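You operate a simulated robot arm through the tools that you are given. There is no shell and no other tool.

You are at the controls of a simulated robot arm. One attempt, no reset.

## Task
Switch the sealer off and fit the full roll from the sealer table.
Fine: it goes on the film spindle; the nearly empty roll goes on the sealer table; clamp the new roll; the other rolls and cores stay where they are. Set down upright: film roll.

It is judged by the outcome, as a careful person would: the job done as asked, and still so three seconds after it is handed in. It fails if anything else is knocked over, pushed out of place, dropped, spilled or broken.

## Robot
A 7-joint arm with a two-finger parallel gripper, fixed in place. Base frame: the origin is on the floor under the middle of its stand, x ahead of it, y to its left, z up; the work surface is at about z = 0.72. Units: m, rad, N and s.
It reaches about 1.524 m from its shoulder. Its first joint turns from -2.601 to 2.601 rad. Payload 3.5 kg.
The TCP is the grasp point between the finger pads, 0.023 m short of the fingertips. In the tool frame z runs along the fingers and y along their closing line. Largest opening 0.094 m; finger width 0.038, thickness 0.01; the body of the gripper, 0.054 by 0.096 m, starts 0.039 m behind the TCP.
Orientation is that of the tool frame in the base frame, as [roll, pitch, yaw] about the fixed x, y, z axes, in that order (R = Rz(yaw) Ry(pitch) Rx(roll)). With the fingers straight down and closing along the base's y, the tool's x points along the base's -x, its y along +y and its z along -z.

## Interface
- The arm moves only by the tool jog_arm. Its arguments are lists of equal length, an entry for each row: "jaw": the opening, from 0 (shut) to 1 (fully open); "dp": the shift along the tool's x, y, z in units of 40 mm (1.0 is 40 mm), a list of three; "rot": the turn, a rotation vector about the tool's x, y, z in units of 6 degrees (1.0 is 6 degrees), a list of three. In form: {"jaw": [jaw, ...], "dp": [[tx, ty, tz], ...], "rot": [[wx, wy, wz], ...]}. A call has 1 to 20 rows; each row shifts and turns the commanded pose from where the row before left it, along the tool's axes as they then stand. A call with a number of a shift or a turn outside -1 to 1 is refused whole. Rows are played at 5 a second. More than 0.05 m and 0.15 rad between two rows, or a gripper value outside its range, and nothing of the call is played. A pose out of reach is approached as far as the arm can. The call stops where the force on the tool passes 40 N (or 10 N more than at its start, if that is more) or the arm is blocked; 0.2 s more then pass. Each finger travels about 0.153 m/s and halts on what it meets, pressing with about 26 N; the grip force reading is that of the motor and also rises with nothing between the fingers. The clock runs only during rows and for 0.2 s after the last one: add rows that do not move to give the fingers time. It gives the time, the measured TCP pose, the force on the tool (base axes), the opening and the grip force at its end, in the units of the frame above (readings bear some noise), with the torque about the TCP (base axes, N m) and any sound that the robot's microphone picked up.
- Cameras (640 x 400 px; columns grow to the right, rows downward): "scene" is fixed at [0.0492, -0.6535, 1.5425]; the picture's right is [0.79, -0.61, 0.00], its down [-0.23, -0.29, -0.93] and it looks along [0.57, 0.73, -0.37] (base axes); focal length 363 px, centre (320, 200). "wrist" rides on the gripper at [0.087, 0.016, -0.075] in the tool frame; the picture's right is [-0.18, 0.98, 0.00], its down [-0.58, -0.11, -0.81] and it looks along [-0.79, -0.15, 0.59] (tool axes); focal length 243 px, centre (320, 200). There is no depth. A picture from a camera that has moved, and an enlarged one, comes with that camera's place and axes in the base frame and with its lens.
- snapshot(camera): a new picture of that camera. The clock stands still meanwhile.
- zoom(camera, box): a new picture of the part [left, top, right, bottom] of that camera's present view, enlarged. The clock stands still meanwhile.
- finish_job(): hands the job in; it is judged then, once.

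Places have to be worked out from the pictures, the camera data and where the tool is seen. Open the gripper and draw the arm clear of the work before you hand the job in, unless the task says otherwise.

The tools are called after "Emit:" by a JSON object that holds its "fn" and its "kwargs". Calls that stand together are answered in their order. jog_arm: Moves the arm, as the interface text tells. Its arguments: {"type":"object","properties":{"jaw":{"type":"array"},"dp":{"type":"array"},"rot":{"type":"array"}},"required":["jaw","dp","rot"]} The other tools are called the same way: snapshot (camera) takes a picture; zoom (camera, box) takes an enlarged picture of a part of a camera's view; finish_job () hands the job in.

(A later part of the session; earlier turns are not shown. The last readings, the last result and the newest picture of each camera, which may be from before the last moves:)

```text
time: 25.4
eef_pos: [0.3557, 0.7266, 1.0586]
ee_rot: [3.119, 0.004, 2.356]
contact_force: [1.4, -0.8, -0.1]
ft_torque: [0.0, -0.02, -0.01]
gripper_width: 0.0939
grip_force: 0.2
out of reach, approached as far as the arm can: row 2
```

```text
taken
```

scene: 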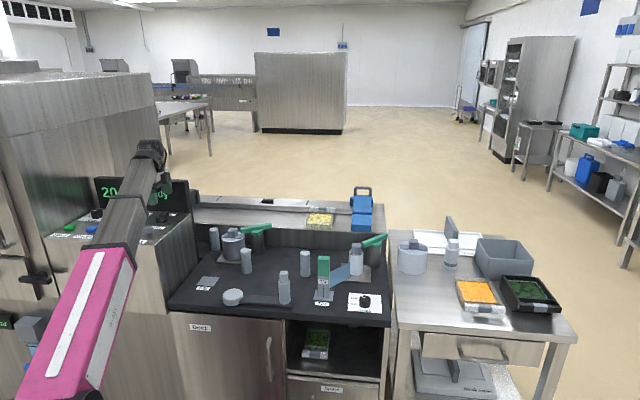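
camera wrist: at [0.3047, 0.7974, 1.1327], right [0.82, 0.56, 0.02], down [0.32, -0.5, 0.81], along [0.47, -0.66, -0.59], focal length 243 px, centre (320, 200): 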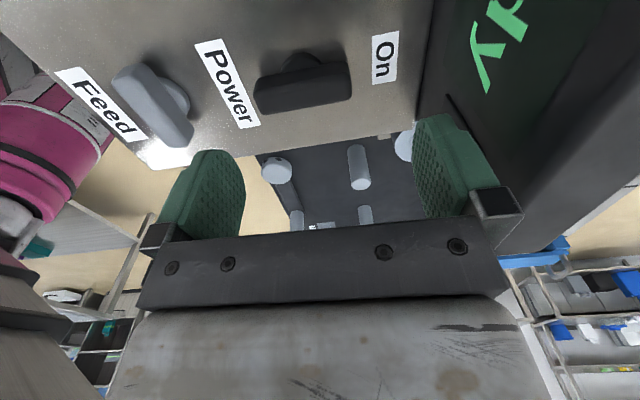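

Let me zoom for the bar's precise outline from this closer view.

Emit:
{"fn": "zoom", "kwargs": {"camera": "wrist", "box": [230, 30, 390, 130]}}

```text
4.00 times, centred on (310, 80) of wrist
camera zoom: at [0.3047, 0.7974, 1.1327], right [0.82, 0.56, 0.02], down [0.32, -0.5, 0.81], along [0.47, -0.66, -0.59], focal length 970 px, centre (360, 680)
```

zoom: 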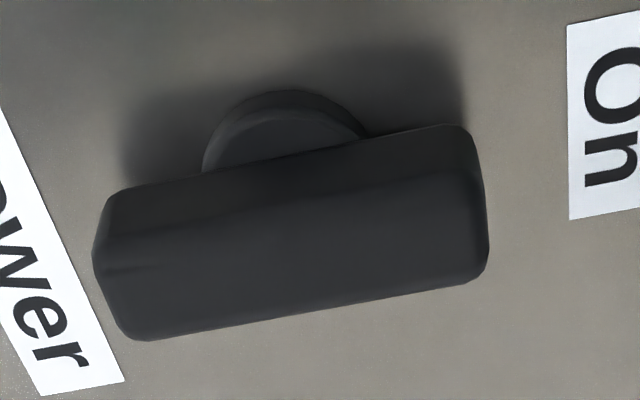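

The bar is about 60 mm long centred at (0.349, 0.722). I shift 8 mm along the bar and descend to TCP z≈0.985 with the open fingers straddling the ends.

Emit:
{"fn": "jog_arm", "kwargs": {"jaw": [1, 1, 1, 1, 1], "dp": [[0.02, -0.21, 0], [0, 0, 0.6], [0, 0, 0.6], [0, 0, 0.6], [0, 0, 0]], "rot": [[0, 0, 0.1], [0, 0, 0], [0, 0, 0], [0, 0, 0], [0, 0, 0]]}}

Emit:
{"fn": "snapshot", "kwargs": {"camera": "wrist"}}

```text
time: 26.6
eef_pos: [0.3517, 0.7227, 0.9894]
ee_rot: [3.119, 0.006, 2.347]
contact_force: [-0.7, 0.6, -0.3]
ft_torque: [-0.04, 0.01, 0.01]
gripper_width: 0.0941
grip_force: 0.1
```

```text
taken
camera wrist: at [0.3007, 0.7933, 1.0629], right [0.83, 0.56, 0.02], down [0.31, -0.5, 0.81], along [0.46, -0.66, -0.59], focal length 243 px, centre (320, 200)
```

wrist: 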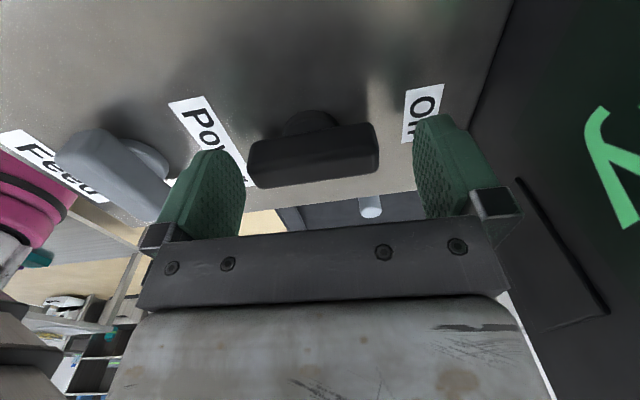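

The bar sits between the fingers. I lower 8 mm more and close on the bar's ends.

Emit:
{"fn": "jog_arm", "kwargs": {"jaw": [1, 0.8, 0.6, 0.5, 0.5, 0.5], "dp": [[0.05, -0.03, 0.2], [0, 0, 0], [0, 0, 0], [0, 0, 0], [0, 0, 0], [0, 0, 0]], "rot": [[0, 0, 0], [0, 0, 0], [0, 0, 0], [0, 0, 0], [0, 0, 0], [0, 0, 0]]}}

Emit:
{"fn": "snapshot", "kwargs": {"camera": "wrist"}}

```text
time: 28.0
eef_pos: [0.3456, 0.7201, 0.9819]
ee_rot: [3.122, 0.004, 2.348]
contact_force: [-25.1, -18.7, -19.7]
ft_torque: [0.42, 0.67, -0.15]
gripper_width: 0.0683
grip_force: 45.0
```

```text
taken
camera wrist: at [0.2966, 0.7921, 1.0544], right [0.83, 0.56, 0.02], down [0.32, -0.5, 0.81], along [0.46, -0.66, -0.59], focal length 243 px, centre (320, 200)
```

wrist: 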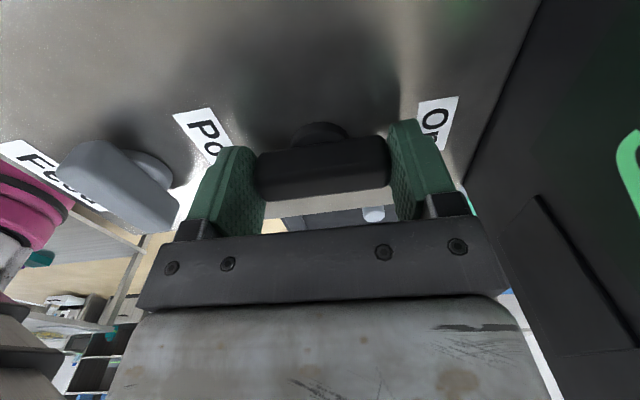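

Both ends are contacted, with the hand pushed about 5 mm toward the front. I shift the command 4 mm that way to relieve the side force before testing which way the handle turns.

Emit:
{"fn": "jog_arm", "kwargs": {"jaw": [0.55, 0.55, 0.55], "dp": [[0, -0.12, -0.02], [0, 0, 0], [0, 0, 0]], "rot": [[0, 0, 0], [0, 0, 0], [0, 0, 0]]}}

```text
time: 28.8
eef_pos: [0.3468, 0.7196, 0.9816]
ee_rot: [3.117, 0.007, 2.345]
contact_force: [-3.0, 7.0, -39.0]
ft_torque: [-0.53, 0.84, 0.0]
gripper_width: 0.0684
grip_force: 45.1
```

A 39 N vertical force has built up, so the fingertips are probably touching or wedging. I raise slightly and watch the force.

Emit:
{"fn": "jog_arm", "kwargs": {"jaw": [0.6, 0.6, 0.6], "dp": [[0, 0, -0.08], [0, 0, 0], [0, 0, 0]], "rot": [[0, 0, 0], [0, 0, 0], [0, 0, 0]]}}

```text
time: 29.6
eef_pos: [0.3483, 0.7192, 0.9846]
ee_rot: [3.119, 0.005, 2.344]
contact_force: [11.9, 10.7, -27.1]
ft_torque: [-0.32, 0.28, 0.04]
gripper_width: 0.0683
grip_force: 44.6
```

The force pattern suggests the back finger is dragged by friction on the bar end. I reopen, let it settle, and re-grip at this position.

Emit:
{"fn": "jog_arm", "kwargs": {"jaw": [0.85, 0.85, 0.85], "dp": [[0, 0, 0], [0, 0, 0], [0, 0, 0]], "rot": [[0, 0, 0], [0, 0, 0], [0, 0, 0]]}}

Emit:
{"fn": "zoom", "kwargs": {"camera": "wrist", "box": [190, 90, 470, 265]}}

```text
time: 30.4
eef_pos: [0.345, 0.7186, 0.9847]
ee_rot: [3.117, 0.005, 2.344]
contact_force: [-0.2, 0.2, -0.5]
ft_torque: [0.0, 0.0, 0.02]
gripper_width: 0.08
grip_force: 0.1
```

```text
2.29 times, centred on (330, 178) of wrist
camera zoom: at [0.2951, 0.7897, 1.0593], right [0.83, 0.56, 0.02], down [0.31, -0.5, 0.81], along [0.46, -0.66, -0.59], focal length 555 px, centre (297, 251)
```

zoom: 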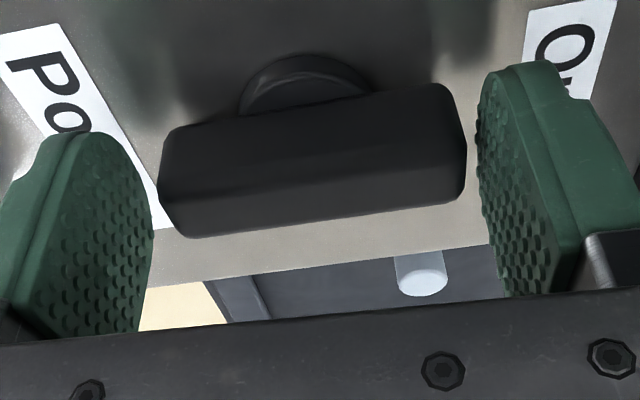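

Gaps on both sides look about equal. I re-close on the bar.

Emit:
{"fn": "jog_arm", "kwargs": {"jaw": [0.72, 0.65, 0.65, 0.65], "dp": [[0, 0, 0], [0, 0, 0], [0, 0, 0], [0, 0, 0]], "rot": [[0, 0, 0], [0, 0, 0], [0, 0, 0], [0, 0, 0]]}}

```text
time: 31.4
eef_pos: [0.3461, 0.7204, 0.9842]
ee_rot: [3.117, 0.006, 2.346]
contact_force: [19.3, 16.4, 5.6]
ft_torque: [-0.13, -0.1, 0.09]
gripper_width: 0.0686
grip_force: 45.5
```

The grip now needs a 2 mm shift back along the bar; I apply that and then try a small turn (clockwise seen from above) to test the handle.

Emit:
{"fn": "jog_arm", "kwargs": {"jaw": [0.65, 0.65, 0.65], "dp": [[0, 0.06, 0], [0, 0, 0], [0, 0, 0]], "rot": [[0, 0, 0], [0, 0, 0.5], [0, 0, 0.5]]}}

```text
time: 32.2
eef_pos: [0.3481, 0.721, 0.9851]
ee_rot: [3.122, 0.003, 2.237]
contact_force: [11.5, 4.7, -5.4]
ft_torque: [-1.09, -0.67, 0.08]
gripper_width: 0.0681
grip_force: 44.7
```

It turned 6° with little resisting torque. I check the picture to see whether the handle follows.

Emit:
{"fn": "zoom", "kwargs": {"camera": "wrist", "box": [150, 60, 470, 260]}}

```text
2.00 times, centred on (310, 160) of wrist
camera zoom: at [0.3052, 0.7964, 1.0594], right [0.88, 0.47, 0.02], down [0.26, -0.53, 0.81], along [0.39, -0.71, -0.59], focal length 485 px, centre (340, 280)
```

zoom: 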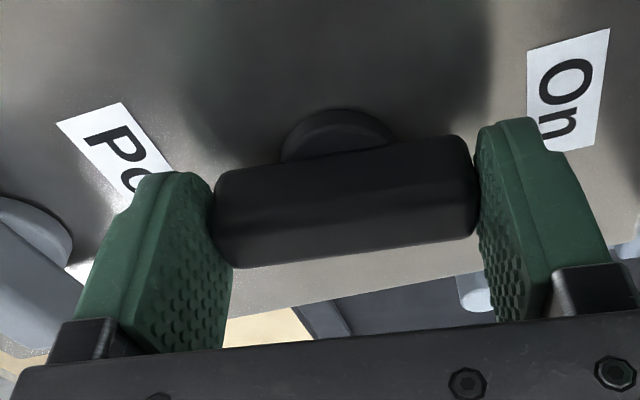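

The handle follows the gripper clockwise. I continue 24° more in that direction, watching the clearance of the camera to the display.

Emit:
{"fn": "jog_arm", "kwargs": {"jaw": [0.65, 0.65, 0.65, 0.65, 0.65, 0.65], "dp": [[0, 0, 0], [0, 0, 0], [0, 0, 0], [0, 0, 0], [0, 0, 0], [0, 0, 0]], "rot": [[0, 0, 0.8], [0, 0, 0.8], [0, 0, 0.8], [0, 0, 0.8], [0, 0, 0.8], [0, 0, 0]]}}

Emit:
{"fn": "snapshot", "kwargs": {"camera": "wrist"}}

Emit:
{"fn": "snapshot", "kwargs": {"camera": "scene"}}

```text
time: 33.6
eef_pos: [0.3496, 0.7202, 0.985]
ee_rot: [3.12, -0.009, 1.821]
contact_force: [17.4, -3.5, -14.9]
ft_torque: [-1.11, 0.41, 0.04]
gripper_width: 0.068
grip_force: 45.2
```

```text
taken
camera wrist: at [0.3416, 0.8068, 1.0604], right [1.0, 0.06, 0.02], down [0.02, -0.6, 0.8], along [0.06, -0.8, -0.6], focal length 243 px, centre (320, 200)
```

wrist: 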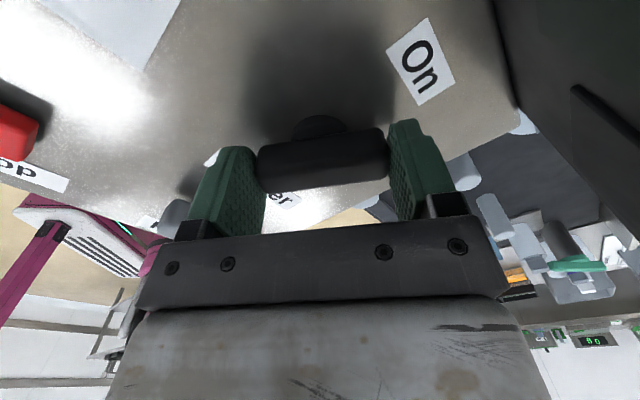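

```text
taken
```

scene: 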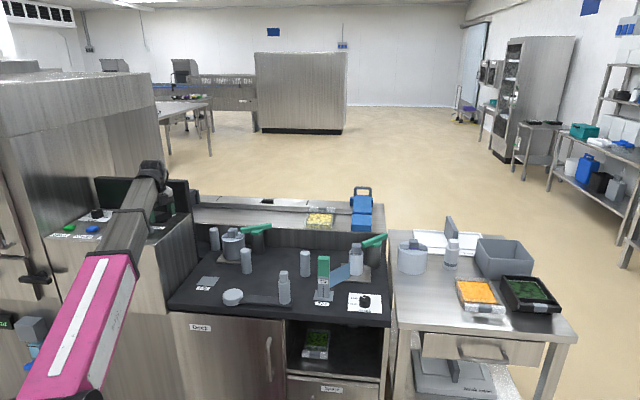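

The display seems to have gone dark. I zoom to confirm.

Emit:
{"fn": "zoom", "kwargs": {"camera": "scene", "box": [50, 160, 210, 260]}}

Emit:
{"fn": "zoom", "kwargs": {"camera": "wrist", "box": [200, 20, 488, 200]}}

```text
4.00 times, centred on (130, 210) of scene
camera zoom: at [0.0492, -0.6535, 1.5425], right [0.79, -0.61, 0.0], down [-0.23, -0.29, -0.93], along [0.57, 0.73, -0.37], focal length 1453 px, centre (1080, 160)
```

zoom: 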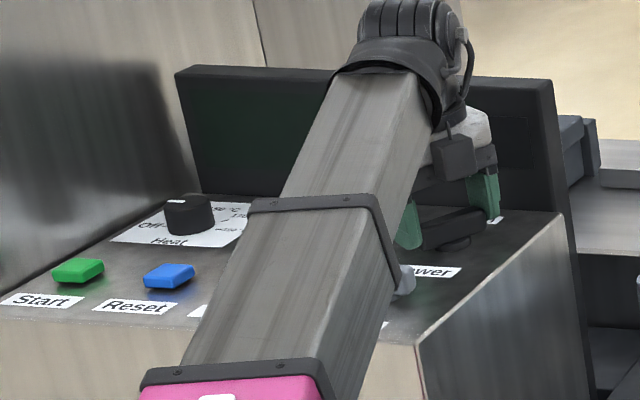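

```text
2.22 times, centred on (344, 110) of wrist
camera zoom: at [0.3416, 0.8068, 1.0604], right [1.0, 0.06, 0.02], down [0.02, -0.6, 0.8], along [0.06, -0.8, -0.6], focal length 539 px, centre (267, 400)
```

zoom: 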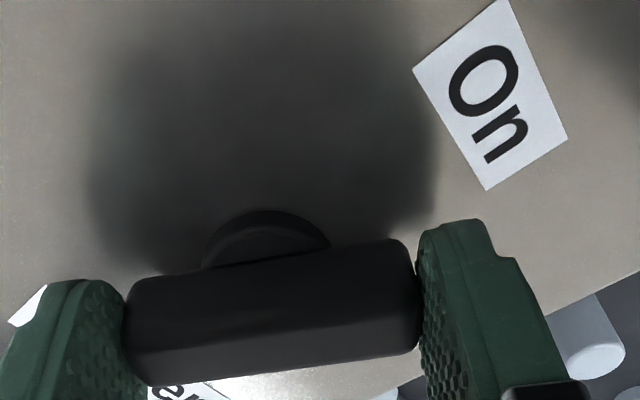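

The display is blank: the sealer went off at ~30°. For a definite Off position I turn another 18°, with the force limit as protection near the display.

Emit:
{"fn": "jog_arm", "kwargs": {"jaw": [0.65, 0.65, 0.65, 0.65, 0.65], "dp": [[0, 0, 0], [0, 0, 0], [0, 0, 0], [0, 0, 0], [0, 0, 0]], "rot": [[0, 0, 0.75], [0, 0, 0.75], [0, 0, 0.75], [0, 0, 0.75], [0, 0, 0]]}}

Emit:
{"fn": "snapshot", "kwargs": {"camera": "wrist"}}

```text
time: 34.4
eef_pos: [0.3415, 0.7192, 0.9858]
ee_rot: [3.122, -0.013, 1.673]
contact_force: [-7.7, -3.7, -1.4]
ft_torque: [0.29, -4.91, 5.89]
gripper_width: 0.0826
grip_force: 24.1
stopped in row 3: the force on the tool passed its limit at 46 N (the readings are from after the stop); the commanded pose is now the measured one
```

```text
taken
camera wrist: at [0.3481, 0.8056, 1.0613], right [1.0, -0.08, 0.02], down [-0.06, -0.6, 0.8], along [-0.06, -0.79, -0.6], focal length 243 px, centre (320, 200)
```

wrist: 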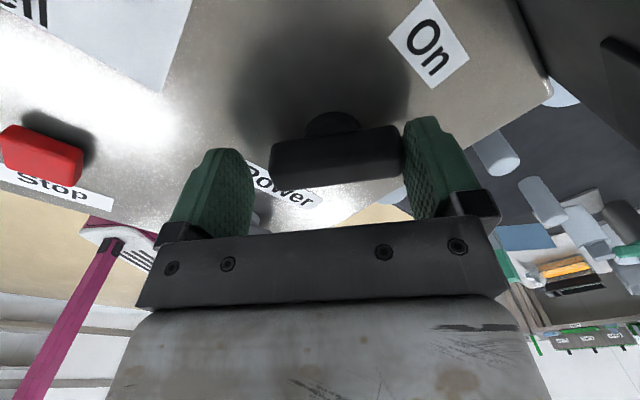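

The limit tripped: either the handle reached its stop or the camera side touched. I open the jaws, settle, and look at the handle angle.

Emit:
{"fn": "jog_arm", "kwargs": {"jaw": [1, 1, 1], "dp": [[0, 0, 0], [0, 0, 0], [0, 0, 0]], "rot": [[0, 0, 0], [0, 0, 0], [0, 0, 0]]}}

Emit:
{"fn": "snapshot", "kwargs": {"camera": "wrist"}}

Emit:
{"fn": "zoom", "kwargs": {"camera": "scene", "box": [50, 160, 210, 260]}}

```text
time: 35.1
eef_pos: [0.3413, 0.7188, 0.9858]
ee_rot: [3.127, -0.01, 1.663]
contact_force: [-24.6, -8.5, 1.2]
ft_torque: [0.87, -2.03, 2.46]
gripper_width: 0.0942
grip_force: 0.1
```

```text
taken
camera wrist: at [0.3484, 0.805, 1.0613], right [1.0, -0.09, 0.01], down [-0.07, -0.6, 0.8], along [-0.07, -0.79, -0.6], focal length 243 px, centre (320, 200)
```

wrist: 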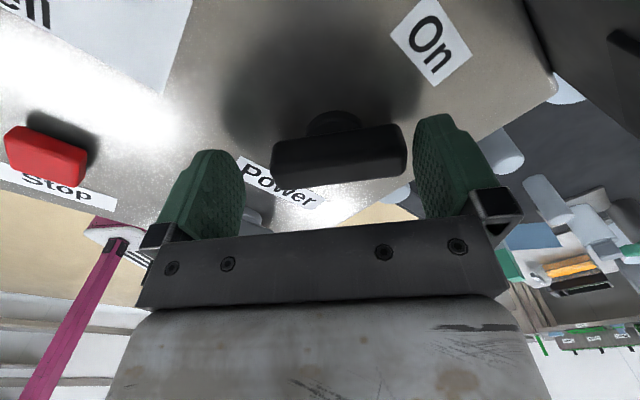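

```text
4.00 times, centred on (130, 210) of scene
camera zoom: at [0.0492, -0.6535, 1.5425], right [0.79, -0.61, 0.0], down [-0.23, -0.29, -0.93], along [0.57, 0.73, -0.37], focal length 1453 px, centre (1080, 160)
```

zoom: 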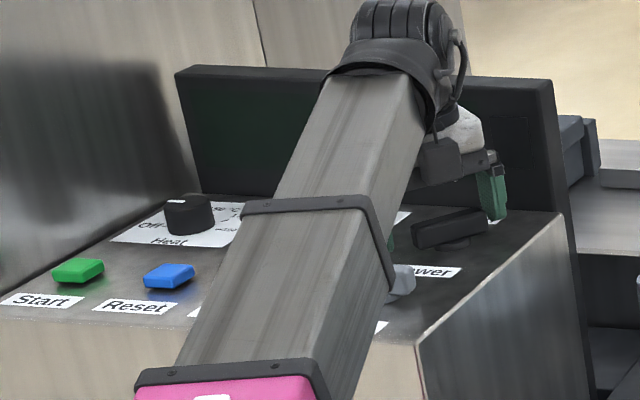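

The wrist camera's housing is touching the display edge; the handle itself is now ~41° from On and the sealer is off. I back off by rotating a bit away, then rise clear, to re-grip across the bar from a freer wrist angle.

Emit:
{"fn": "jog_arm", "kwargs": {"jaw": [1, 1, 1, 1, 1, 1], "dp": [[-0.1, 0.1, 0], [-0.1, 0.1, 0], [0, 0, -0.5], [0, 0, -0.8], [0, 0, -0.8], [0, 0, 0]], "rot": [[0, 0, -0.5], [0, 0, -0.5], [0, 0, 0], [0, 0, 0], [0, 0, 0], [0, 0, 0]]}}

Emit:
{"fn": "snapshot", "kwargs": {"camera": "wrist"}}

```text
time: 36.5
eef_pos: [0.351, 0.7114, 1.0703]
ee_rot: [3.124, -0.011, 1.762]
contact_force: [-0.1, -0.8, -0.6]
ft_torque: [0.01, 0.01, -0.01]
gripper_width: 0.0935
grip_force: 0.0
```

```text
taken
camera wrist: at [0.3482, 0.7977, 1.1461], right [1.0, 0.01, 0.01], down [-0.01, -0.6, 0.8], along [0.01, -0.8, -0.6], focal length 243 px, centre (320, 200)
```

wrist: 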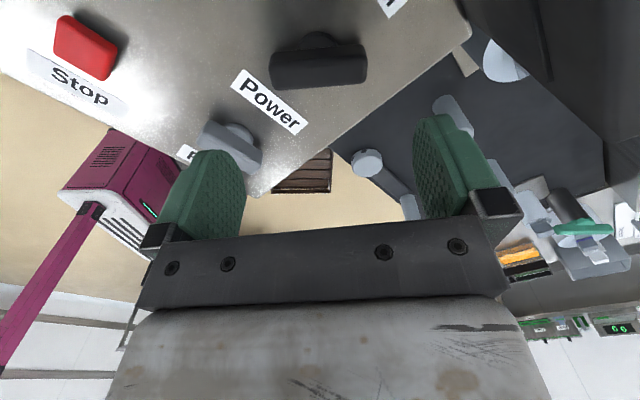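

Clear of contact; the bar lies at azimuth ~6°. I turn the wrist ~84° so the fingers close across the bar.

Emit:
{"fn": "jog_arm", "kwargs": {"jaw": [1, 1, 1, 1, 1, 1, 1, 1, 1, 1, 1, 1, 1, 1, 1], "dp": [[0, 0, 0], [0, 0, 0], [0, 0, 0], [0, 0, 0], [0, 0, 0], [0, 0, 0], [0, 0, 0], [0, 0, 0], [0, 0, 0], [0, 0, 0], [0, 0, 0], [0, 0, 0], [0, 0, 0], [0, 0, 0], [0, 0, 0]], "rot": [[0, 0, -1], [0, 0, -1], [0, 0, -1], [0, 0, -1], [0, 0, -1], [0, 0, -1], [0, 0, -1], [0, 0, -1], [0, 0, -1], [0, 0, -1], [0, 0, -1], [0, 0, -1], [0, 0, -1], [0, 0, -1], [0, 0, 0]]}}

Emit:
{"fn": "snapshot", "kwargs": {"camera": "wrist"}}

Emit:
{"fn": "snapshot", "kwargs": {"camera": "scene"}}

```text
time: 39.8
eef_pos: [0.3495, 0.7117, 1.0689]
ee_rot: [3.127, 0.015, -3.052]
contact_force: [-0.4, 0.0, 0.8]
ft_torque: [0.02, 0.01, 0.01]
gripper_width: 0.0939
grip_force: 0.0
```

```text
taken
camera wrist: at [0.2613, 0.7186, 1.142], right [0.1, 1.0, 0.02], down [0.58, -0.07, 0.81], along [0.81, -0.07, -0.58], focal length 243 px, centre (320, 200)
```

wrist: 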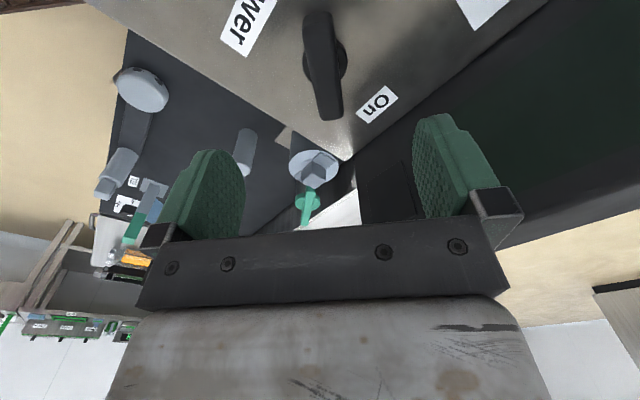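

```text
taken
```

scene: 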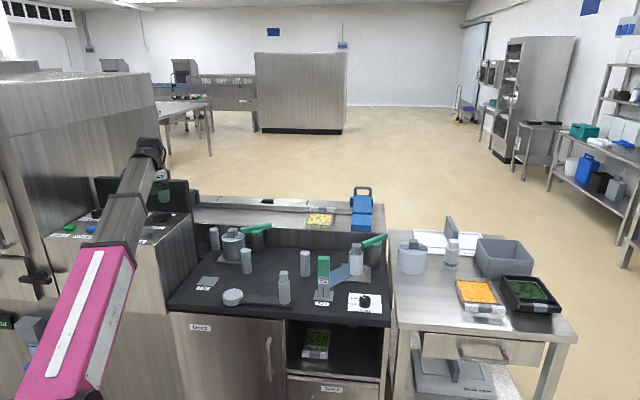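

The wrist turned freely. I align (about +8 mm in y), descend, and close across the bar.

Emit:
{"fn": "jog_arm", "kwargs": {"jaw": [1, 1, 1, 1, 0.7, 0.4, 0.2, 0.2, 0.2], "dp": [[0.05, 0.2, 0], [0, 0, 0.7], [0, 0, 0.7], [0, 0, 0.7], [0, 0, 0], [0, 0, 0], [0, 0, 0], [0, 0, 0], [0, 0, 0]], "rot": [[0, 0, 0], [0, 0, 0], [0, 0, 0], [0, 0, 0], [0, 0, 0], [0, 0, 0], [0, 0, 0], [0, 0, 0], [0, 0, 0]]}}

Emit:
{"fn": "snapshot", "kwargs": {"camera": "wrist"}}

```text
time: 41.8
eef_pos: [0.349, 0.72, 0.9853]
ee_rot: [3.128, 0.015, -3.054]
contact_force: [1.9, -18.2, -7.0]
ft_torque: [-0.27, -0.13, -0.04]
gripper_width: 0.026
grip_force: 8.5
```

```text
taken
camera wrist: at [0.2596, 0.7272, 1.0578], right [0.1, 1.0, 0.01], down [0.58, -0.07, 0.81], along [0.81, -0.07, -0.58], focal length 243 px, centre (320, 200)
```

wrist: 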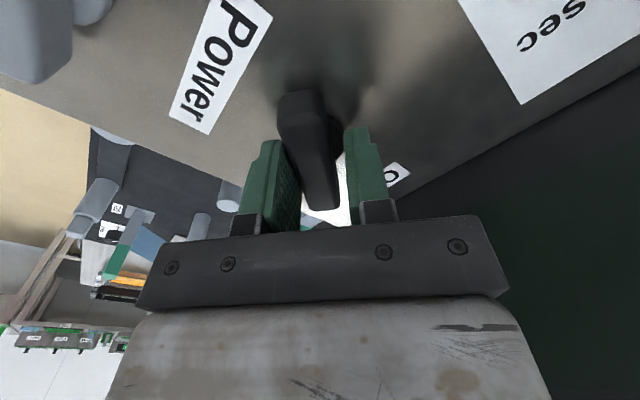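

One finger is in contact. I shift 2 mm toward −y and close firmly, then turn clockwise.

Emit:
{"fn": "jog_arm", "kwargs": {"jaw": [0.1, 0.1, 0.1], "dp": [[0, -0.08, 0], [0, 0, 0], [0, 0, 0]], "rot": [[0, 0, 0], [0, 0, 0], [0, 0, 0]]}}

```text
time: 42.5
eef_pos: [0.3486, 0.7171, 0.9859]
ee_rot: [3.131, 0.013, -3.054]
contact_force: [-0.4, -25.7, -18.9]
ft_torque: [-0.96, -0.9, 0.0]
gripper_width: 0.0197
grip_force: 44.7
```

Gripped at 20 mm width. I relieve the side force a little and turn clockwise in steps.

Emit:
{"fn": "jog_arm", "kwargs": {"jaw": [0.1, 0.1, 0.1, 0.1, 0.1, 0.1], "dp": [[0, -0.1, -0.05], [0, 0, 0], [0, 0, 0], [0, 0, 0], [0, 0, 0], [0, 0, 0]], "rot": [[0, 0, 0], [0, 0, 0.7], [0, 0, 0.7], [0, 0, 0.7], [0, 0, 0.7], [0, 0, 0]]}}

Emit:
{"fn": "snapshot", "kwargs": {"camera": "wrist"}}

```text
time: 43.5
eef_pos: [0.3484, 0.7178, 0.9869]
ee_rot: [3.123, 0.01, 3.033]
contact_force: [-0.3, 10.1, -15.8]
ft_torque: [-0.65, -0.26, 0.03]
gripper_width: 0.0203
grip_force: 45.3
stopped in row 4: the force on the tool passed its limit at 42 N (the readings are from after the stop); the commanded pose is now the measured one
```

```text
taken
camera wrist: at [0.2634, 0.7407, 1.0601], right [0.29, 0.96, 0.02], down [0.56, -0.19, 0.81], along [0.78, -0.22, -0.59], focal length 243 px, centre (320, 200)
```

wrist: 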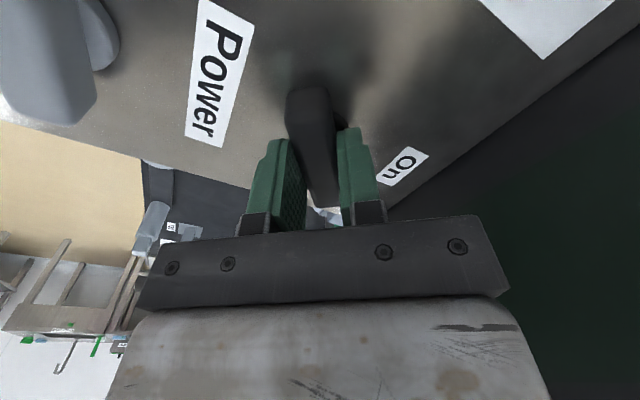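

Turned another ~11° with almost no resisting torque. I continue in small steps.

Emit:
{"fn": "jog_arm", "kwargs": {"jaw": [0.1, 0.1, 0.1, 0.1, 0.1, 0.1], "dp": [[0, 0, 0], [0, 0, 0], [0, 0, 0], [0, 0, 0], [0, 0, 0], [0, 0, 0]], "rot": [[0, 0, 0.6], [0, 0, 0.6], [0, 0, 0.6], [0, 0, 0.6], [0, 0, 0.6], [0, 0, 0]]}}

Emit:
{"fn": "snapshot", "kwargs": {"camera": "wrist"}}

```text
time: 44.9
eef_pos: [0.348, 0.7191, 0.9866]
ee_rot: [3.119, 0.005, 2.717]
contact_force: [0.1, 22.2, -16.3]
ft_torque: [-0.76, -0.55, 0.01]
gripper_width: 0.0201
grip_force: 44.8
```

```text
taken
camera wrist: at [0.2756, 0.7659, 1.0608], right [0.57, 0.82, 0.02], down [0.47, -0.35, 0.81], along [0.67, -0.45, -0.59], focal length 243 px, centre (320, 200)
```

wrist: 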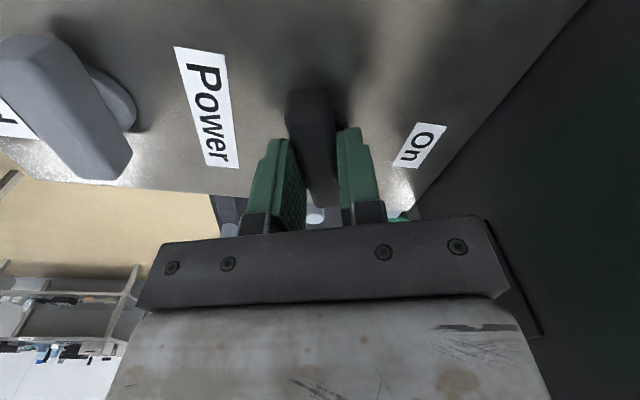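

The bar is now at about −24° azimuth (~69° from On). I continue the remaining ~20°.

Emit:
{"fn": "jog_arm", "kwargs": {"jaw": [0.1, 0.1, 0.1, 0.1, 0.1, 0.1, 0.1], "dp": [[0, 0.06, 0], [0, 0, 0], [0, 0, 0], [0, 0, 0], [0, 0, 0], [0, 0, 0], [0, 0, 0]], "rot": [[0, 0, 0], [0, 0, 0.6], [0, 0, 0.6], [0, 0, 0.6], [0, 0, 0.6], [0, 0, 0.6], [0, 0, 0]]}}

Emit:
{"fn": "snapshot", "kwargs": {"camera": "wrist"}}

```text
time: 46.5
eef_pos: [0.3487, 0.7171, 0.9879]
ee_rot: [3.122, -0.002, 2.404]
contact_force: [-10.1, -2.1, -31.6]
ft_torque: [-0.99, 0.16, -0.1]
gripper_width: 0.0199
grip_force: 45.4
```

```text
taken
camera wrist: at [0.2951, 0.7862, 1.0616], right [0.8, 0.6, 0.02], down [0.35, -0.48, 0.8], along [0.49, -0.63, -0.6], focal length 243 px, centre (320, 200)
```

wrist: 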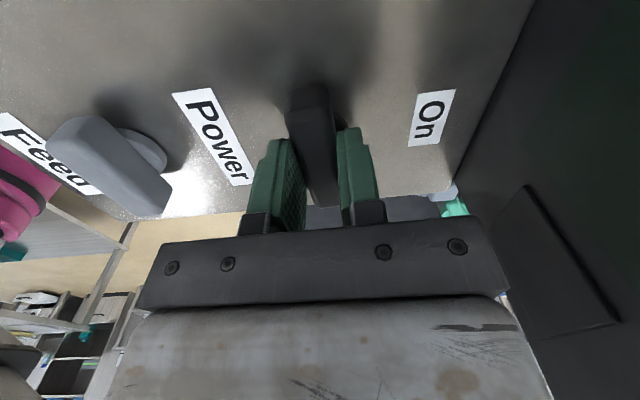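

The handle is now a quarter turn from On, parallel to the Feed handle. I open the jaws and rise clear.

Emit:
{"fn": "jog_arm", "kwargs": {"jaw": [0.3, 0.6, 0.8, 0.8, 0.8, 0.8, 0.8], "dp": [[0, 0, 0], [0, 0, 0], [0, 0, 0], [0, 0, -0.6], [0, 0, -0.9], [0, 0, -0.9], [0, 0, -0.9]], "rot": [[0, 0, 0], [0, 0, 0], [0, 0, 0], [0, 0, 0], [0, 0, 0], [0, 0, 0], [0, 0, 0]]}}

Emit:
{"fn": "snapshot", "kwargs": {"camera": "wrist"}}

Emit:
{"fn": "zoom", "kwargs": {"camera": "scene", "box": [50, 160, 210, 260]}}

```text
time: 48.1
eef_pos: [0.3473, 0.7153, 1.12]
ee_rot: [3.12, -0.002, 2.404]
contact_force: [-0.5, 0.5, 0.8]
ft_torque: [0.0, -0.02, 0.01]
gripper_width: 0.0752
grip_force: 0.1
```

```text
taken
camera wrist: at [0.2938, 0.7837, 1.1945], right [0.8, 0.6, 0.02], down [0.35, -0.49, 0.8], along [0.49, -0.63, -0.6], focal length 243 px, centre (320, 200)
```

wrist: 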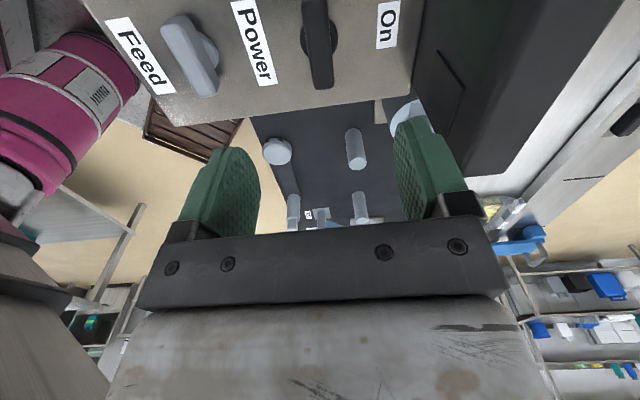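

```text
4.00 times, centred on (130, 210) of scene
camera zoom: at [0.0492, -0.6535, 1.5425], right [0.79, -0.61, 0.0], down [-0.23, -0.29, -0.93], along [0.57, 0.73, -0.37], focal length 1453 px, centre (1080, 160)
```

zoom: 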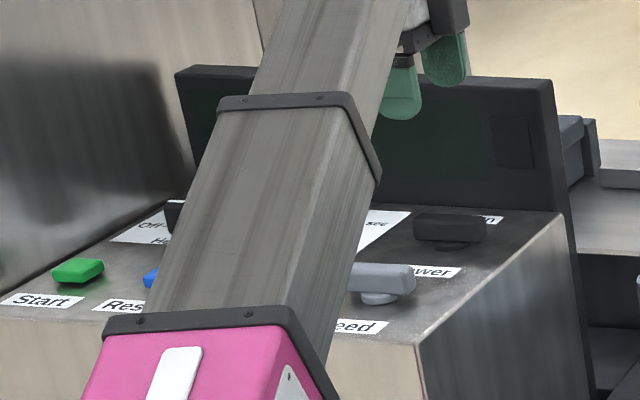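

Power is confirmed off (handle across, display dark). Now I travel over the deck toward the clamp at about (1.04, 0.26), staying at z≈1.12.

Emit:
{"fn": "jog_arm", "kwargs": {"jaw": [1, 1, 1, 1, 1, 1, 1, 1, 1, 1, 1, 1, 1, 1, 1, 1, 1, 1], "dp": [[-0.93, 0.18, 0], [-0.93, 0.18, 0], [-0.93, 0.18, 0], [-0.93, 0.18, 0], [-0.93, 0.18, 0], [-0.93, 0.18, 0], [-0.93, 0.18, 0], [-0.93, 0.18, 0], [-0.93, 0.18, 0], [-0.93, 0.18, 0], [-0.93, 0.18, 0], [-0.93, 0.18, 0], [-0.93, 0.18, 0], [-0.93, 0.18, 0], [-0.93, 0.18, 0], [-0.93, 0.18, 0], [-0.93, 0.18, 0], [0, 0, 0]], "rot": [[0, 0, 0], [0, 0, 0], [0, 0, 0], [0, 0, 0], [0, 0, 0], [0, 0, 0], [0, 0, 0], [0, 0, 0], [0, 0, 0], [0, 0, 0], [0, 0, 0], [0, 0, 0], [0, 0, 0], [0, 0, 0], [0, 0, 0], [0, 0, 0], [0, 0, 0], [0, 0, 0]]}}

Emit:
{"fn": "snapshot", "kwargs": {"camera": "scene"}}

```text
time: 51.9
eef_pos: [0.897, 0.3803, 1.1217]
ee_rot: [3.12, -0.003, 2.406]
contact_force: [0.0, 0.1, 0.3]
ft_torque: [0.01, -0.02, 0.03]
gripper_width: 0.0941
grip_force: 0.0
```

```text
taken
```

scene: 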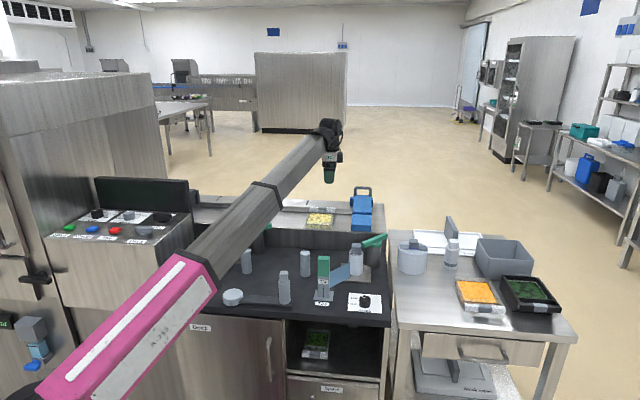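

I move a little further out to view the right table and its rolls from above.

Emit:
{"fn": "jog_arm", "kwargs": {"jaw": [1, 1, 1, 1], "dp": [[-0.9, 0.25, 0], [-0.9, 0.25, 0], [-0.9, 0.25, 0], [0, 0, 0]], "rot": [[0, 0, 0], [0, 0, 0], [0, 0, 0], [0, 0, 0]]}}

Emit:
{"fn": "snapshot", "kwargs": {"camera": "wrist"}}

Emit:
{"fn": "zoom", "kwargs": {"camera": "wrist", "box": [220, 0, 460, 150]}}

Emit:
{"fn": "zoom", "kwargs": {"camera": "wrist", "box": [230, 90, 422, 210]}}

```text
time: 52.9
eef_pos: [0.9991, 0.3306, 1.1229]
ee_rot: [3.121, -0.001, 2.404]
contact_force: [0.2, 0.0, 0.0]
ft_torque: [0.0, -0.03, 0.0]
gripper_width: 0.0938
grip_force: 0.0
```

```text
taken
camera wrist: at [0.9444, 0.3977, 1.1969], right [0.8, 0.6, 0.02], down [0.35, -0.49, 0.8], along [0.49, -0.63, -0.6], focal length 243 px, centre (320, 200)
```

wrist: 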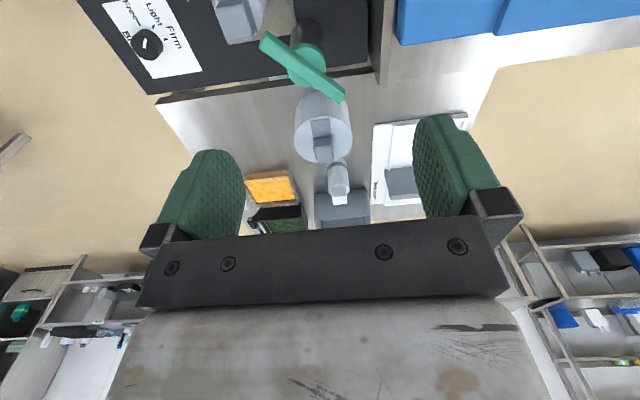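

```text
2.67 times, centred on (340, 75) of wrist
camera zoom: at [0.9444, 0.3977, 1.1969], right [0.8, 0.6, 0.02], down [0.35, -0.49, 0.8], along [0.49, -0.63, -0.6], focal length 647 px, centre (267, 533)
```

zoom: 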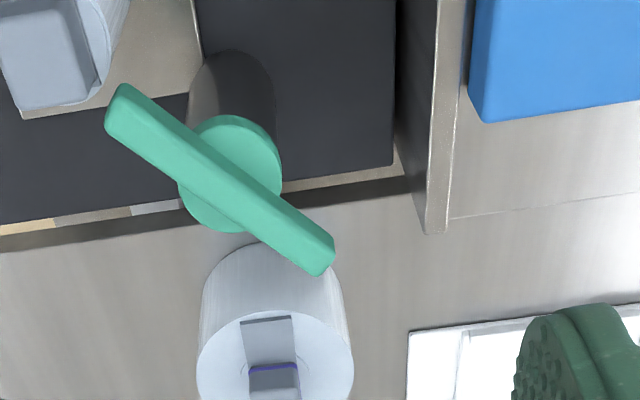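

```text
3.33 times, centred on (326, 150) of wrist
camera zoom: at [0.9444, 0.3977, 1.1969], right [0.8, 0.6, 0.02], down [0.35, -0.49, 0.8], along [0.49, -0.63, -0.6], focal length 809 px, centre (300, 367)
```

zoom: 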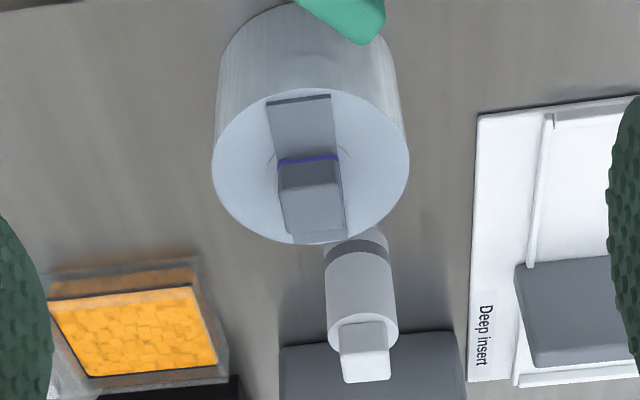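

Measured: clamp bar lies exactly along x, centred at (1.035, 0.258), top ≈0.85; full roll top centre ≈(1.157, 0.143, 0.80), 122 mm diameter; both rolls' grip blocks are aligned at 45°. I go over the clamp and turn the wrist so the jaws can close across the bar.

Emit:
{"fn": "jog_arm", "kwargs": {"jaw": [1, 1, 1, 1, 1, 1, 1, 1, 1, 1, 1, 1, 1], "dp": [[-0.38, -0.15, 0.75], [-0.38, -0.15, 0.75], [-0.38, -0.15, 0.75], [-0.38, -0.15, 0.75], [-0.38, -0.15, 0.75], [0, 0, 0], [0, 0, 0], [0, 0, 0], [0, 0, 0], [0, 0, 0], [0, 0, 0], [0, 0, 0], [0, 0, 0]], "rot": [[0, 0, 0], [0, 0, 0], [0, 0, 0], [0, 0, 0], [0, 0, 0], [0, 0, -1], [0, 0, -1], [0, 0, -1], [0, 0, -1], [0, 0, -1], [0, 0, -1], [0, 0, -1], [0, 0, 0]]}}

Emit:
{"fn": "snapshot", "kwargs": {"camera": "wrist"}}

Emit:
{"fn": "snapshot", "kwargs": {"camera": "scene"}}

```text
time: 55.7
eef_pos: [1.0366, 0.2607, 0.9717]
ee_rot: [3.125, 0.013, 3.137]
contact_force: [-0.2, -0.4, -0.1]
ft_torque: [-0.03, -0.03, -0.03]
gripper_width: 0.0941
grip_force: 0.2
```

```text
taken
camera wrist: at [0.9486, 0.2745, 1.0444], right [0.19, 0.98, 0.02], down [0.57, -0.12, 0.81], along [0.8, -0.14, -0.58], focal length 243 px, centre (320, 200)
```

wrist: 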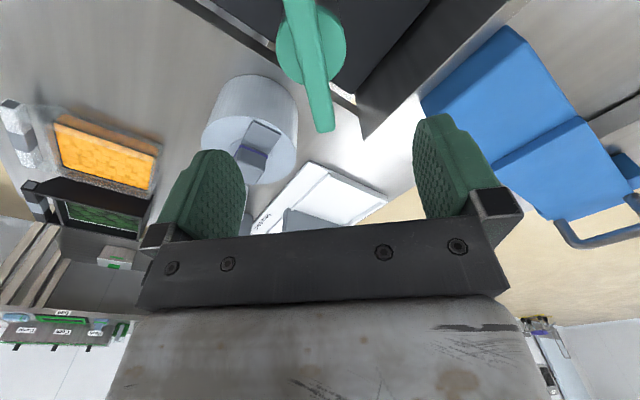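

```text
taken
```

scene: 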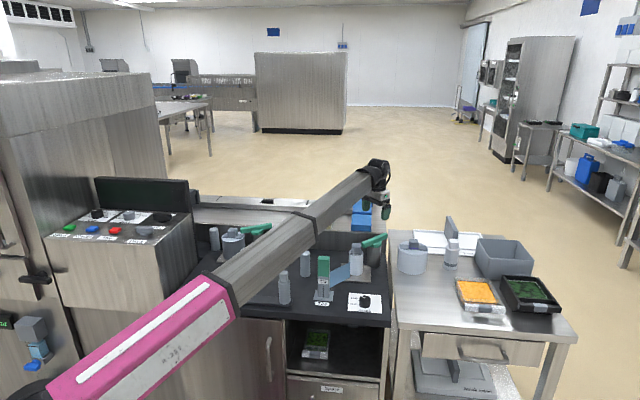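

The clamp bar is right below. I shift 4 mm in −y and descend to z≈0.862 with open jaws.

Emit:
{"fn": "jog_arm", "kwargs": {"jaw": [1, 1, 1, 1, 1, 1], "dp": [[0.03, -0.11, 0], [0, 0, 0.9], [0, 0, 0.9], [0, 0, 0.5], [0, 0, 0.44], [0, 0, 0]], "rot": [[0, 0, 0], [0, 0, 0], [0, 0, 0], [0, 0, 0], [0, 0, 0], [0, 0, 0]]}}

Emit:
{"fn": "snapshot", "kwargs": {"camera": "wrist"}}

Emit:
{"fn": "zoom", "kwargs": {"camera": "scene", "box": [310, 180, 438, 260]}}

```text
time: 57.1
eef_pos: [1.0366, 0.2591, 0.8614]
ee_rot: [3.126, 0.013, 3.137]
contact_force: [0.5, 0.1, -0.6]
ft_torque: [0.0, 0.05, -0.04]
gripper_width: 0.0941
grip_force: 0.1
```

```text
taken
camera wrist: at [0.9496, 0.2731, 0.9343], right [0.19, 0.98, 0.02], down [0.57, -0.13, 0.81], along [0.8, -0.14, -0.58], focal length 243 px, centre (320, 200)
```

wrist: 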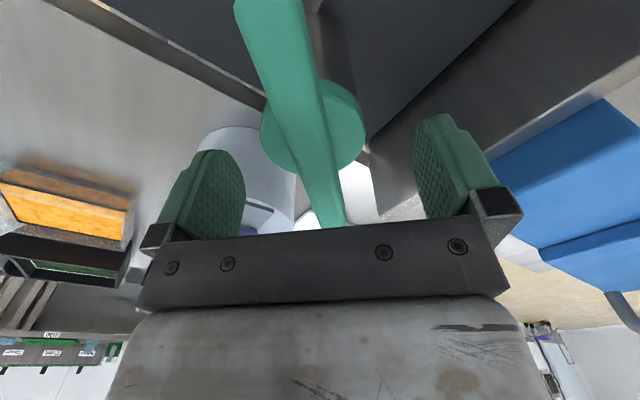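

```text
5.00 times, centred on (374, 220) of scene
camera zoom: at [0.0492, -0.6535, 1.5425], right [0.79, -0.61, 0.0], down [-0.23, -0.29, -0.93], along [0.57, 0.73, -0.37], focal length 1816 px, centre (50, 100)
```

zoom: 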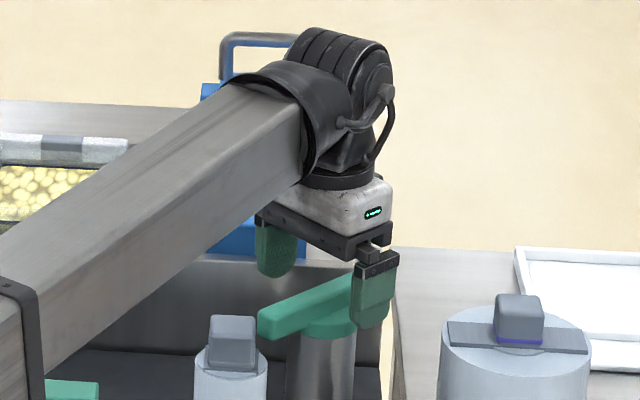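

The bar runs between the fingers. I lower 6 mm and close on it.

Emit:
{"fn": "jog_arm", "kwargs": {"jaw": [1, 0.8, 0.6, 0.4, 0.25, 0.25, 0.25], "dp": [[0, -0.06, 0.15], [0, 0, 0], [0, 0, 0], [0, 0, 0], [0, 0, 0], [0, 0, 0], [0, 0, 0]], "rot": [[0, 0, 0], [0, 0, 0], [0, 0, 0], [0, 0, 0], [0, 0, 0], [0, 0, 0], [0, 0, 0]]}}

Emit:
{"fn": "snapshot", "kwargs": {"camera": "wrist"}}

```text
time: 58.7
eef_pos: [1.0361, 0.257, 0.8546]
ee_rot: [3.124, 0.014, 3.136]
contact_force: [0.9, 0.1, 0.2]
ft_torque: [0.01, -0.04, 0.01]
gripper_width: 0.0237
grip_force: 0.0
```

```text
taken
camera wrist: at [0.9487, 0.2706, 0.9289], right [0.19, 0.98, 0.02], down [0.57, -0.13, 0.81], along [0.8, -0.14, -0.58], focal length 243 px, centre (320, 200)
```

wrist: 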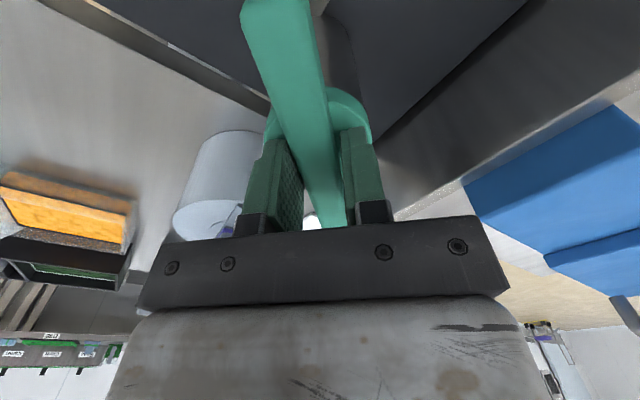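

Jaws almost on the bar with no force yet. I close onto it.

Emit:
{"fn": "jog_arm", "kwargs": {"jaw": [0.1, 0.1, 0.1], "dp": [[0, 0, 0], [0, 0, 0], [0, 0, 0]], "rot": [[0, 0, 0], [0, 0, 0], [0, 0, 0]]}}

```text
time: 59.5
eef_pos: [1.0367, 0.2559, 0.8557]
ee_rot: [3.125, 0.016, 3.139]
contact_force: [-0.4, -8.9, -0.7]
ft_torque: [-1.07, 0.07, 1.05]
gripper_width: 0.02
grip_force: 44.8
```

Gripped (20 mm bar). I test a small clockwise turn (camera stays clear of the forearm).

Emit:
{"fn": "jog_arm", "kwargs": {"jaw": [0.1, 0.1, 0.1], "dp": [[0, -0.03, 0], [0, 0, 0], [0, 0, 0]], "rot": [[0, 0, 0.5], [0, 0, 0.5], [0, 0, 0.5]]}}

Emit:
{"fn": "snapshot", "kwargs": {"camera": "wrist"}}

```text
time: 60.3
eef_pos: [1.0373, 0.2549, 0.8549]
ee_rot: [3.121, 0.009, 2.983]
contact_force: [2.5, -2.6, 3.2]
ft_torque: [-0.87, -0.55, 2.42]
gripper_width: 0.0259
grip_force: 45.2
```

```text
taken
camera wrist: at [0.9531, 0.2827, 0.9291], right [0.34, 0.94, 0.02], down [0.55, -0.21, 0.81], along [0.77, -0.26, -0.59], focal length 243 px, centre (320, 200)
```

wrist: 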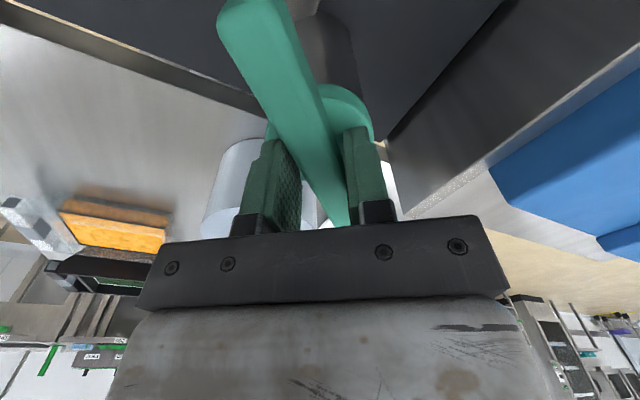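

Clockwise is resisted (torque 2.4 N·m and the bar skews in the jaws), so that is the stop side. I go back and test counter-clockwise.

Emit:
{"fn": "jog_arm", "kwargs": {"jaw": [0.1, 0.1, 0.1, 0.1], "dp": [[0, 0, 0], [0, 0, 0], [0, 0, 0], [0, 0, 0]], "rot": [[0, 0, -0.5], [0, 0, -0.5], [0, 0, -0.5], [0, 0, 0]]}}

Emit:
{"fn": "jog_arm", "kwargs": {"jaw": [0.1, 0.1, 0.1, 0.1], "dp": [[0, 0, 0], [0, 0, 0], [0, 0, 0], [0, 0, 0]], "rot": [[0, 0, -0.5], [0, 0, -0.5], [0, 0, -0.5], [0, 0, 0]]}}

Emit:
{"fn": "snapshot", "kwargs": {"camera": "wrist"}}

```text
time: 61.3
eef_pos: [1.0368, 0.2548, 0.8561]
ee_rot: [3.124, 0.011, 3.138]
contact_force: [-2.9, 4.8, 7.6]
ft_torque: [-0.72, 0.58, 0.95]
gripper_width: 0.0202
grip_force: 44.7
```

```text
time: 62.3
eef_pos: [1.0363, 0.2545, 0.8553]
ee_rot: [3.127, 0.014, -2.987]
contact_force: [-5.6, 10.5, 10.0]
ft_torque: [-0.84, 1.41, 0.01]
gripper_width: 0.0201
grip_force: 45.0
```

```text
taken
camera wrist: at [0.9473, 0.2556, 0.9285], right [0.03, 1.0, 0.02], down [0.58, -0.03, 0.81], along [0.81, -0.01, -0.58], focal length 243 px, centre (320, 200)
```

wrist: 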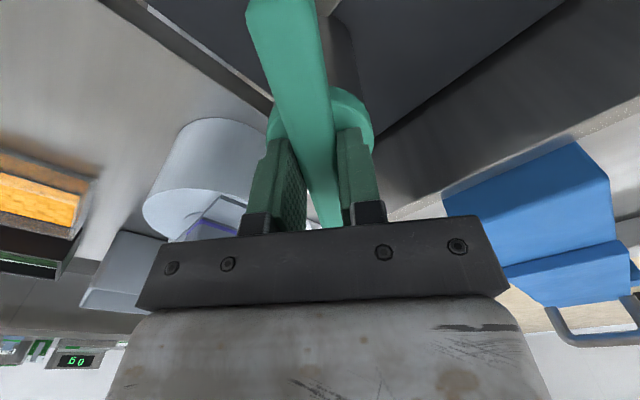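

Counter-clockwise turns freely with the bar firmly held. I continue in steps, watching for forearm contact.

Emit:
{"fn": "jog_arm", "kwargs": {"jaw": [0.1, 0.1, 0.1, 0.1, 0.1, 0.1], "dp": [[0, 0.03, 0], [0, 0, 0], [0, 0, 0], [0, 0, 0], [0, 0, 0], [0, 0, 0]], "rot": [[0, 0, -0.8], [0, 0, -0.8], [0, 0, -0.8], [0, 0, -0.8], [0, 0, -0.8], [0, 0, 0]]}}

Emit:
{"fn": "zoom", "kwargs": {"camera": "scene", "box": [310, 150, 470, 250]}}

```text
time: 63.7
eef_pos: [1.0362, 0.2538, 0.856]
ee_rot: [3.134, 0.023, -2.57]
contact_force: [-1.5, -0.2, 8.1]
ft_torque: [-1.06, 0.38, -0.03]
gripper_width: 0.02
grip_force: 44.5
```

```text
4.00 times, centred on (390, 200) of scene
camera zoom: at [0.0492, -0.6535, 1.5425], right [0.79, -0.61, 0.0], down [-0.23, -0.29, -0.93], along [0.57, 0.73, -0.37], focal length 1453 px, centre (40, 200)
```

zoom: 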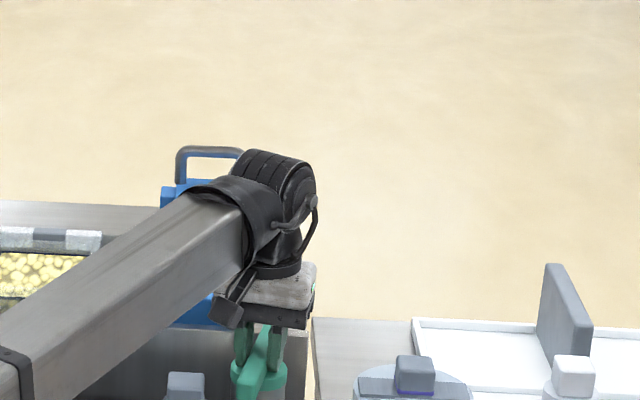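

The camera passes just below the forearm here. I keep turning in small steps.

Emit:
{"fn": "jog_arm", "kwargs": {"jaw": [0.1, 0.1, 0.1, 0.1, 0.1, 0.1], "dp": [[0, 0, 0], [0, 0, 0], [0, 0, 0], [0, 0, 0], [0, 0, 0], [0, 0, 0]], "rot": [[0, 0, -0.8], [0, 0, -0.8], [0, 0, -0.8], [0, 0, -0.8], [0, 0, -0.8], [0, 0, 0]]}}

Emit:
{"fn": "zoom", "kwargs": {"camera": "scene", "box": [310, 170, 438, 250]}}

```text
time: 65.1
eef_pos: [1.0371, 0.2548, 0.8556]
ee_rot: [-3.141, 0.021, -2.151]
contact_force: [-5.9, -12.2, 6.4]
ft_torque: [-0.08, 0.55, 0.02]
gripper_width: 0.02
grip_force: 44.7
```

```text
5.00 times, centred on (374, 210) of scene
camera zoom: at [0.0492, -0.6535, 1.5425], right [0.79, -0.61, 0.0], down [-0.23, -0.29, -0.93], along [0.57, 0.73, -0.37], focal length 1816 px, centre (50, 150)
```

zoom: 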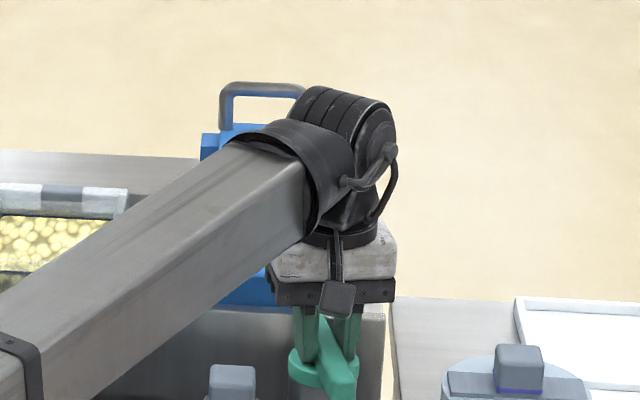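

No conflict; 57° so far. I continue toward a full quarter turn.

Emit:
{"fn": "jog_arm", "kwargs": {"jaw": [0.1, 0.1, 0.1, 0.1, 0.1, 0.1, 0.1], "dp": [[0, 0, 0], [0, 0, 0], [0, 0, 0], [0, 0, 0], [0, 0, 0], [0, 0, 0], [0, 0, 0]], "rot": [[0, 0, -0.8], [0, 0, -0.8], [0, 0, -0.8], [0, 0, -0.8], [0, 0, -0.8], [0, 0, -0.8], [0, 0, 0]]}}

Emit:
{"fn": "zoom", "kwargs": {"camera": "scene", "box": [310, 170, 438, 250]}}

```text
time: 66.7
eef_pos: [1.0369, 0.2549, 0.8558]
ee_rot: [-3.129, 0.017, -1.649]
contact_force: [5.8, -21.4, 10.2]
ft_torque: [0.72, 0.84, 0.07]
gripper_width: 0.0202
grip_force: 44.9
```

```text
5.00 times, centred on (374, 210) of scene
camera zoom: at [0.0492, -0.6535, 1.5425], right [0.79, -0.61, 0.0], down [-0.23, -0.29, -0.93], along [0.57, 0.73, -0.37], focal length 1816 px, centre (50, 150)
```

zoom: 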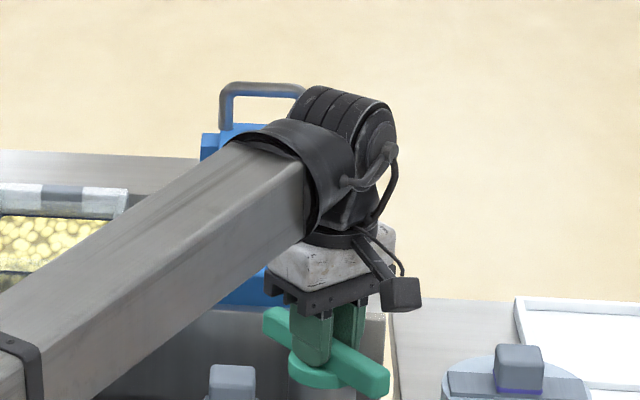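

Lever at ~86°. I add the last ~5° and check for the stop.

Emit:
{"fn": "jog_arm", "kwargs": {"jaw": [0.1, 0.1, 0.1], "dp": [[0, 0, 0], [0, 0, 0], [0, 0, 0]], "rot": [[0, 0, -0.4], [0, 0, -0.4], [0, 0, 0]]}}

```text
time: 67.5
eef_pos: [1.0377, 0.2539, 0.8549]
ee_rot: [-3.128, 0.018, -1.564]
contact_force: [7.3, -21.7, 11.0]
ft_torque: [0.3, 0.94, -0.01]
gripper_width: 0.0201
grip_force: 45.3
```

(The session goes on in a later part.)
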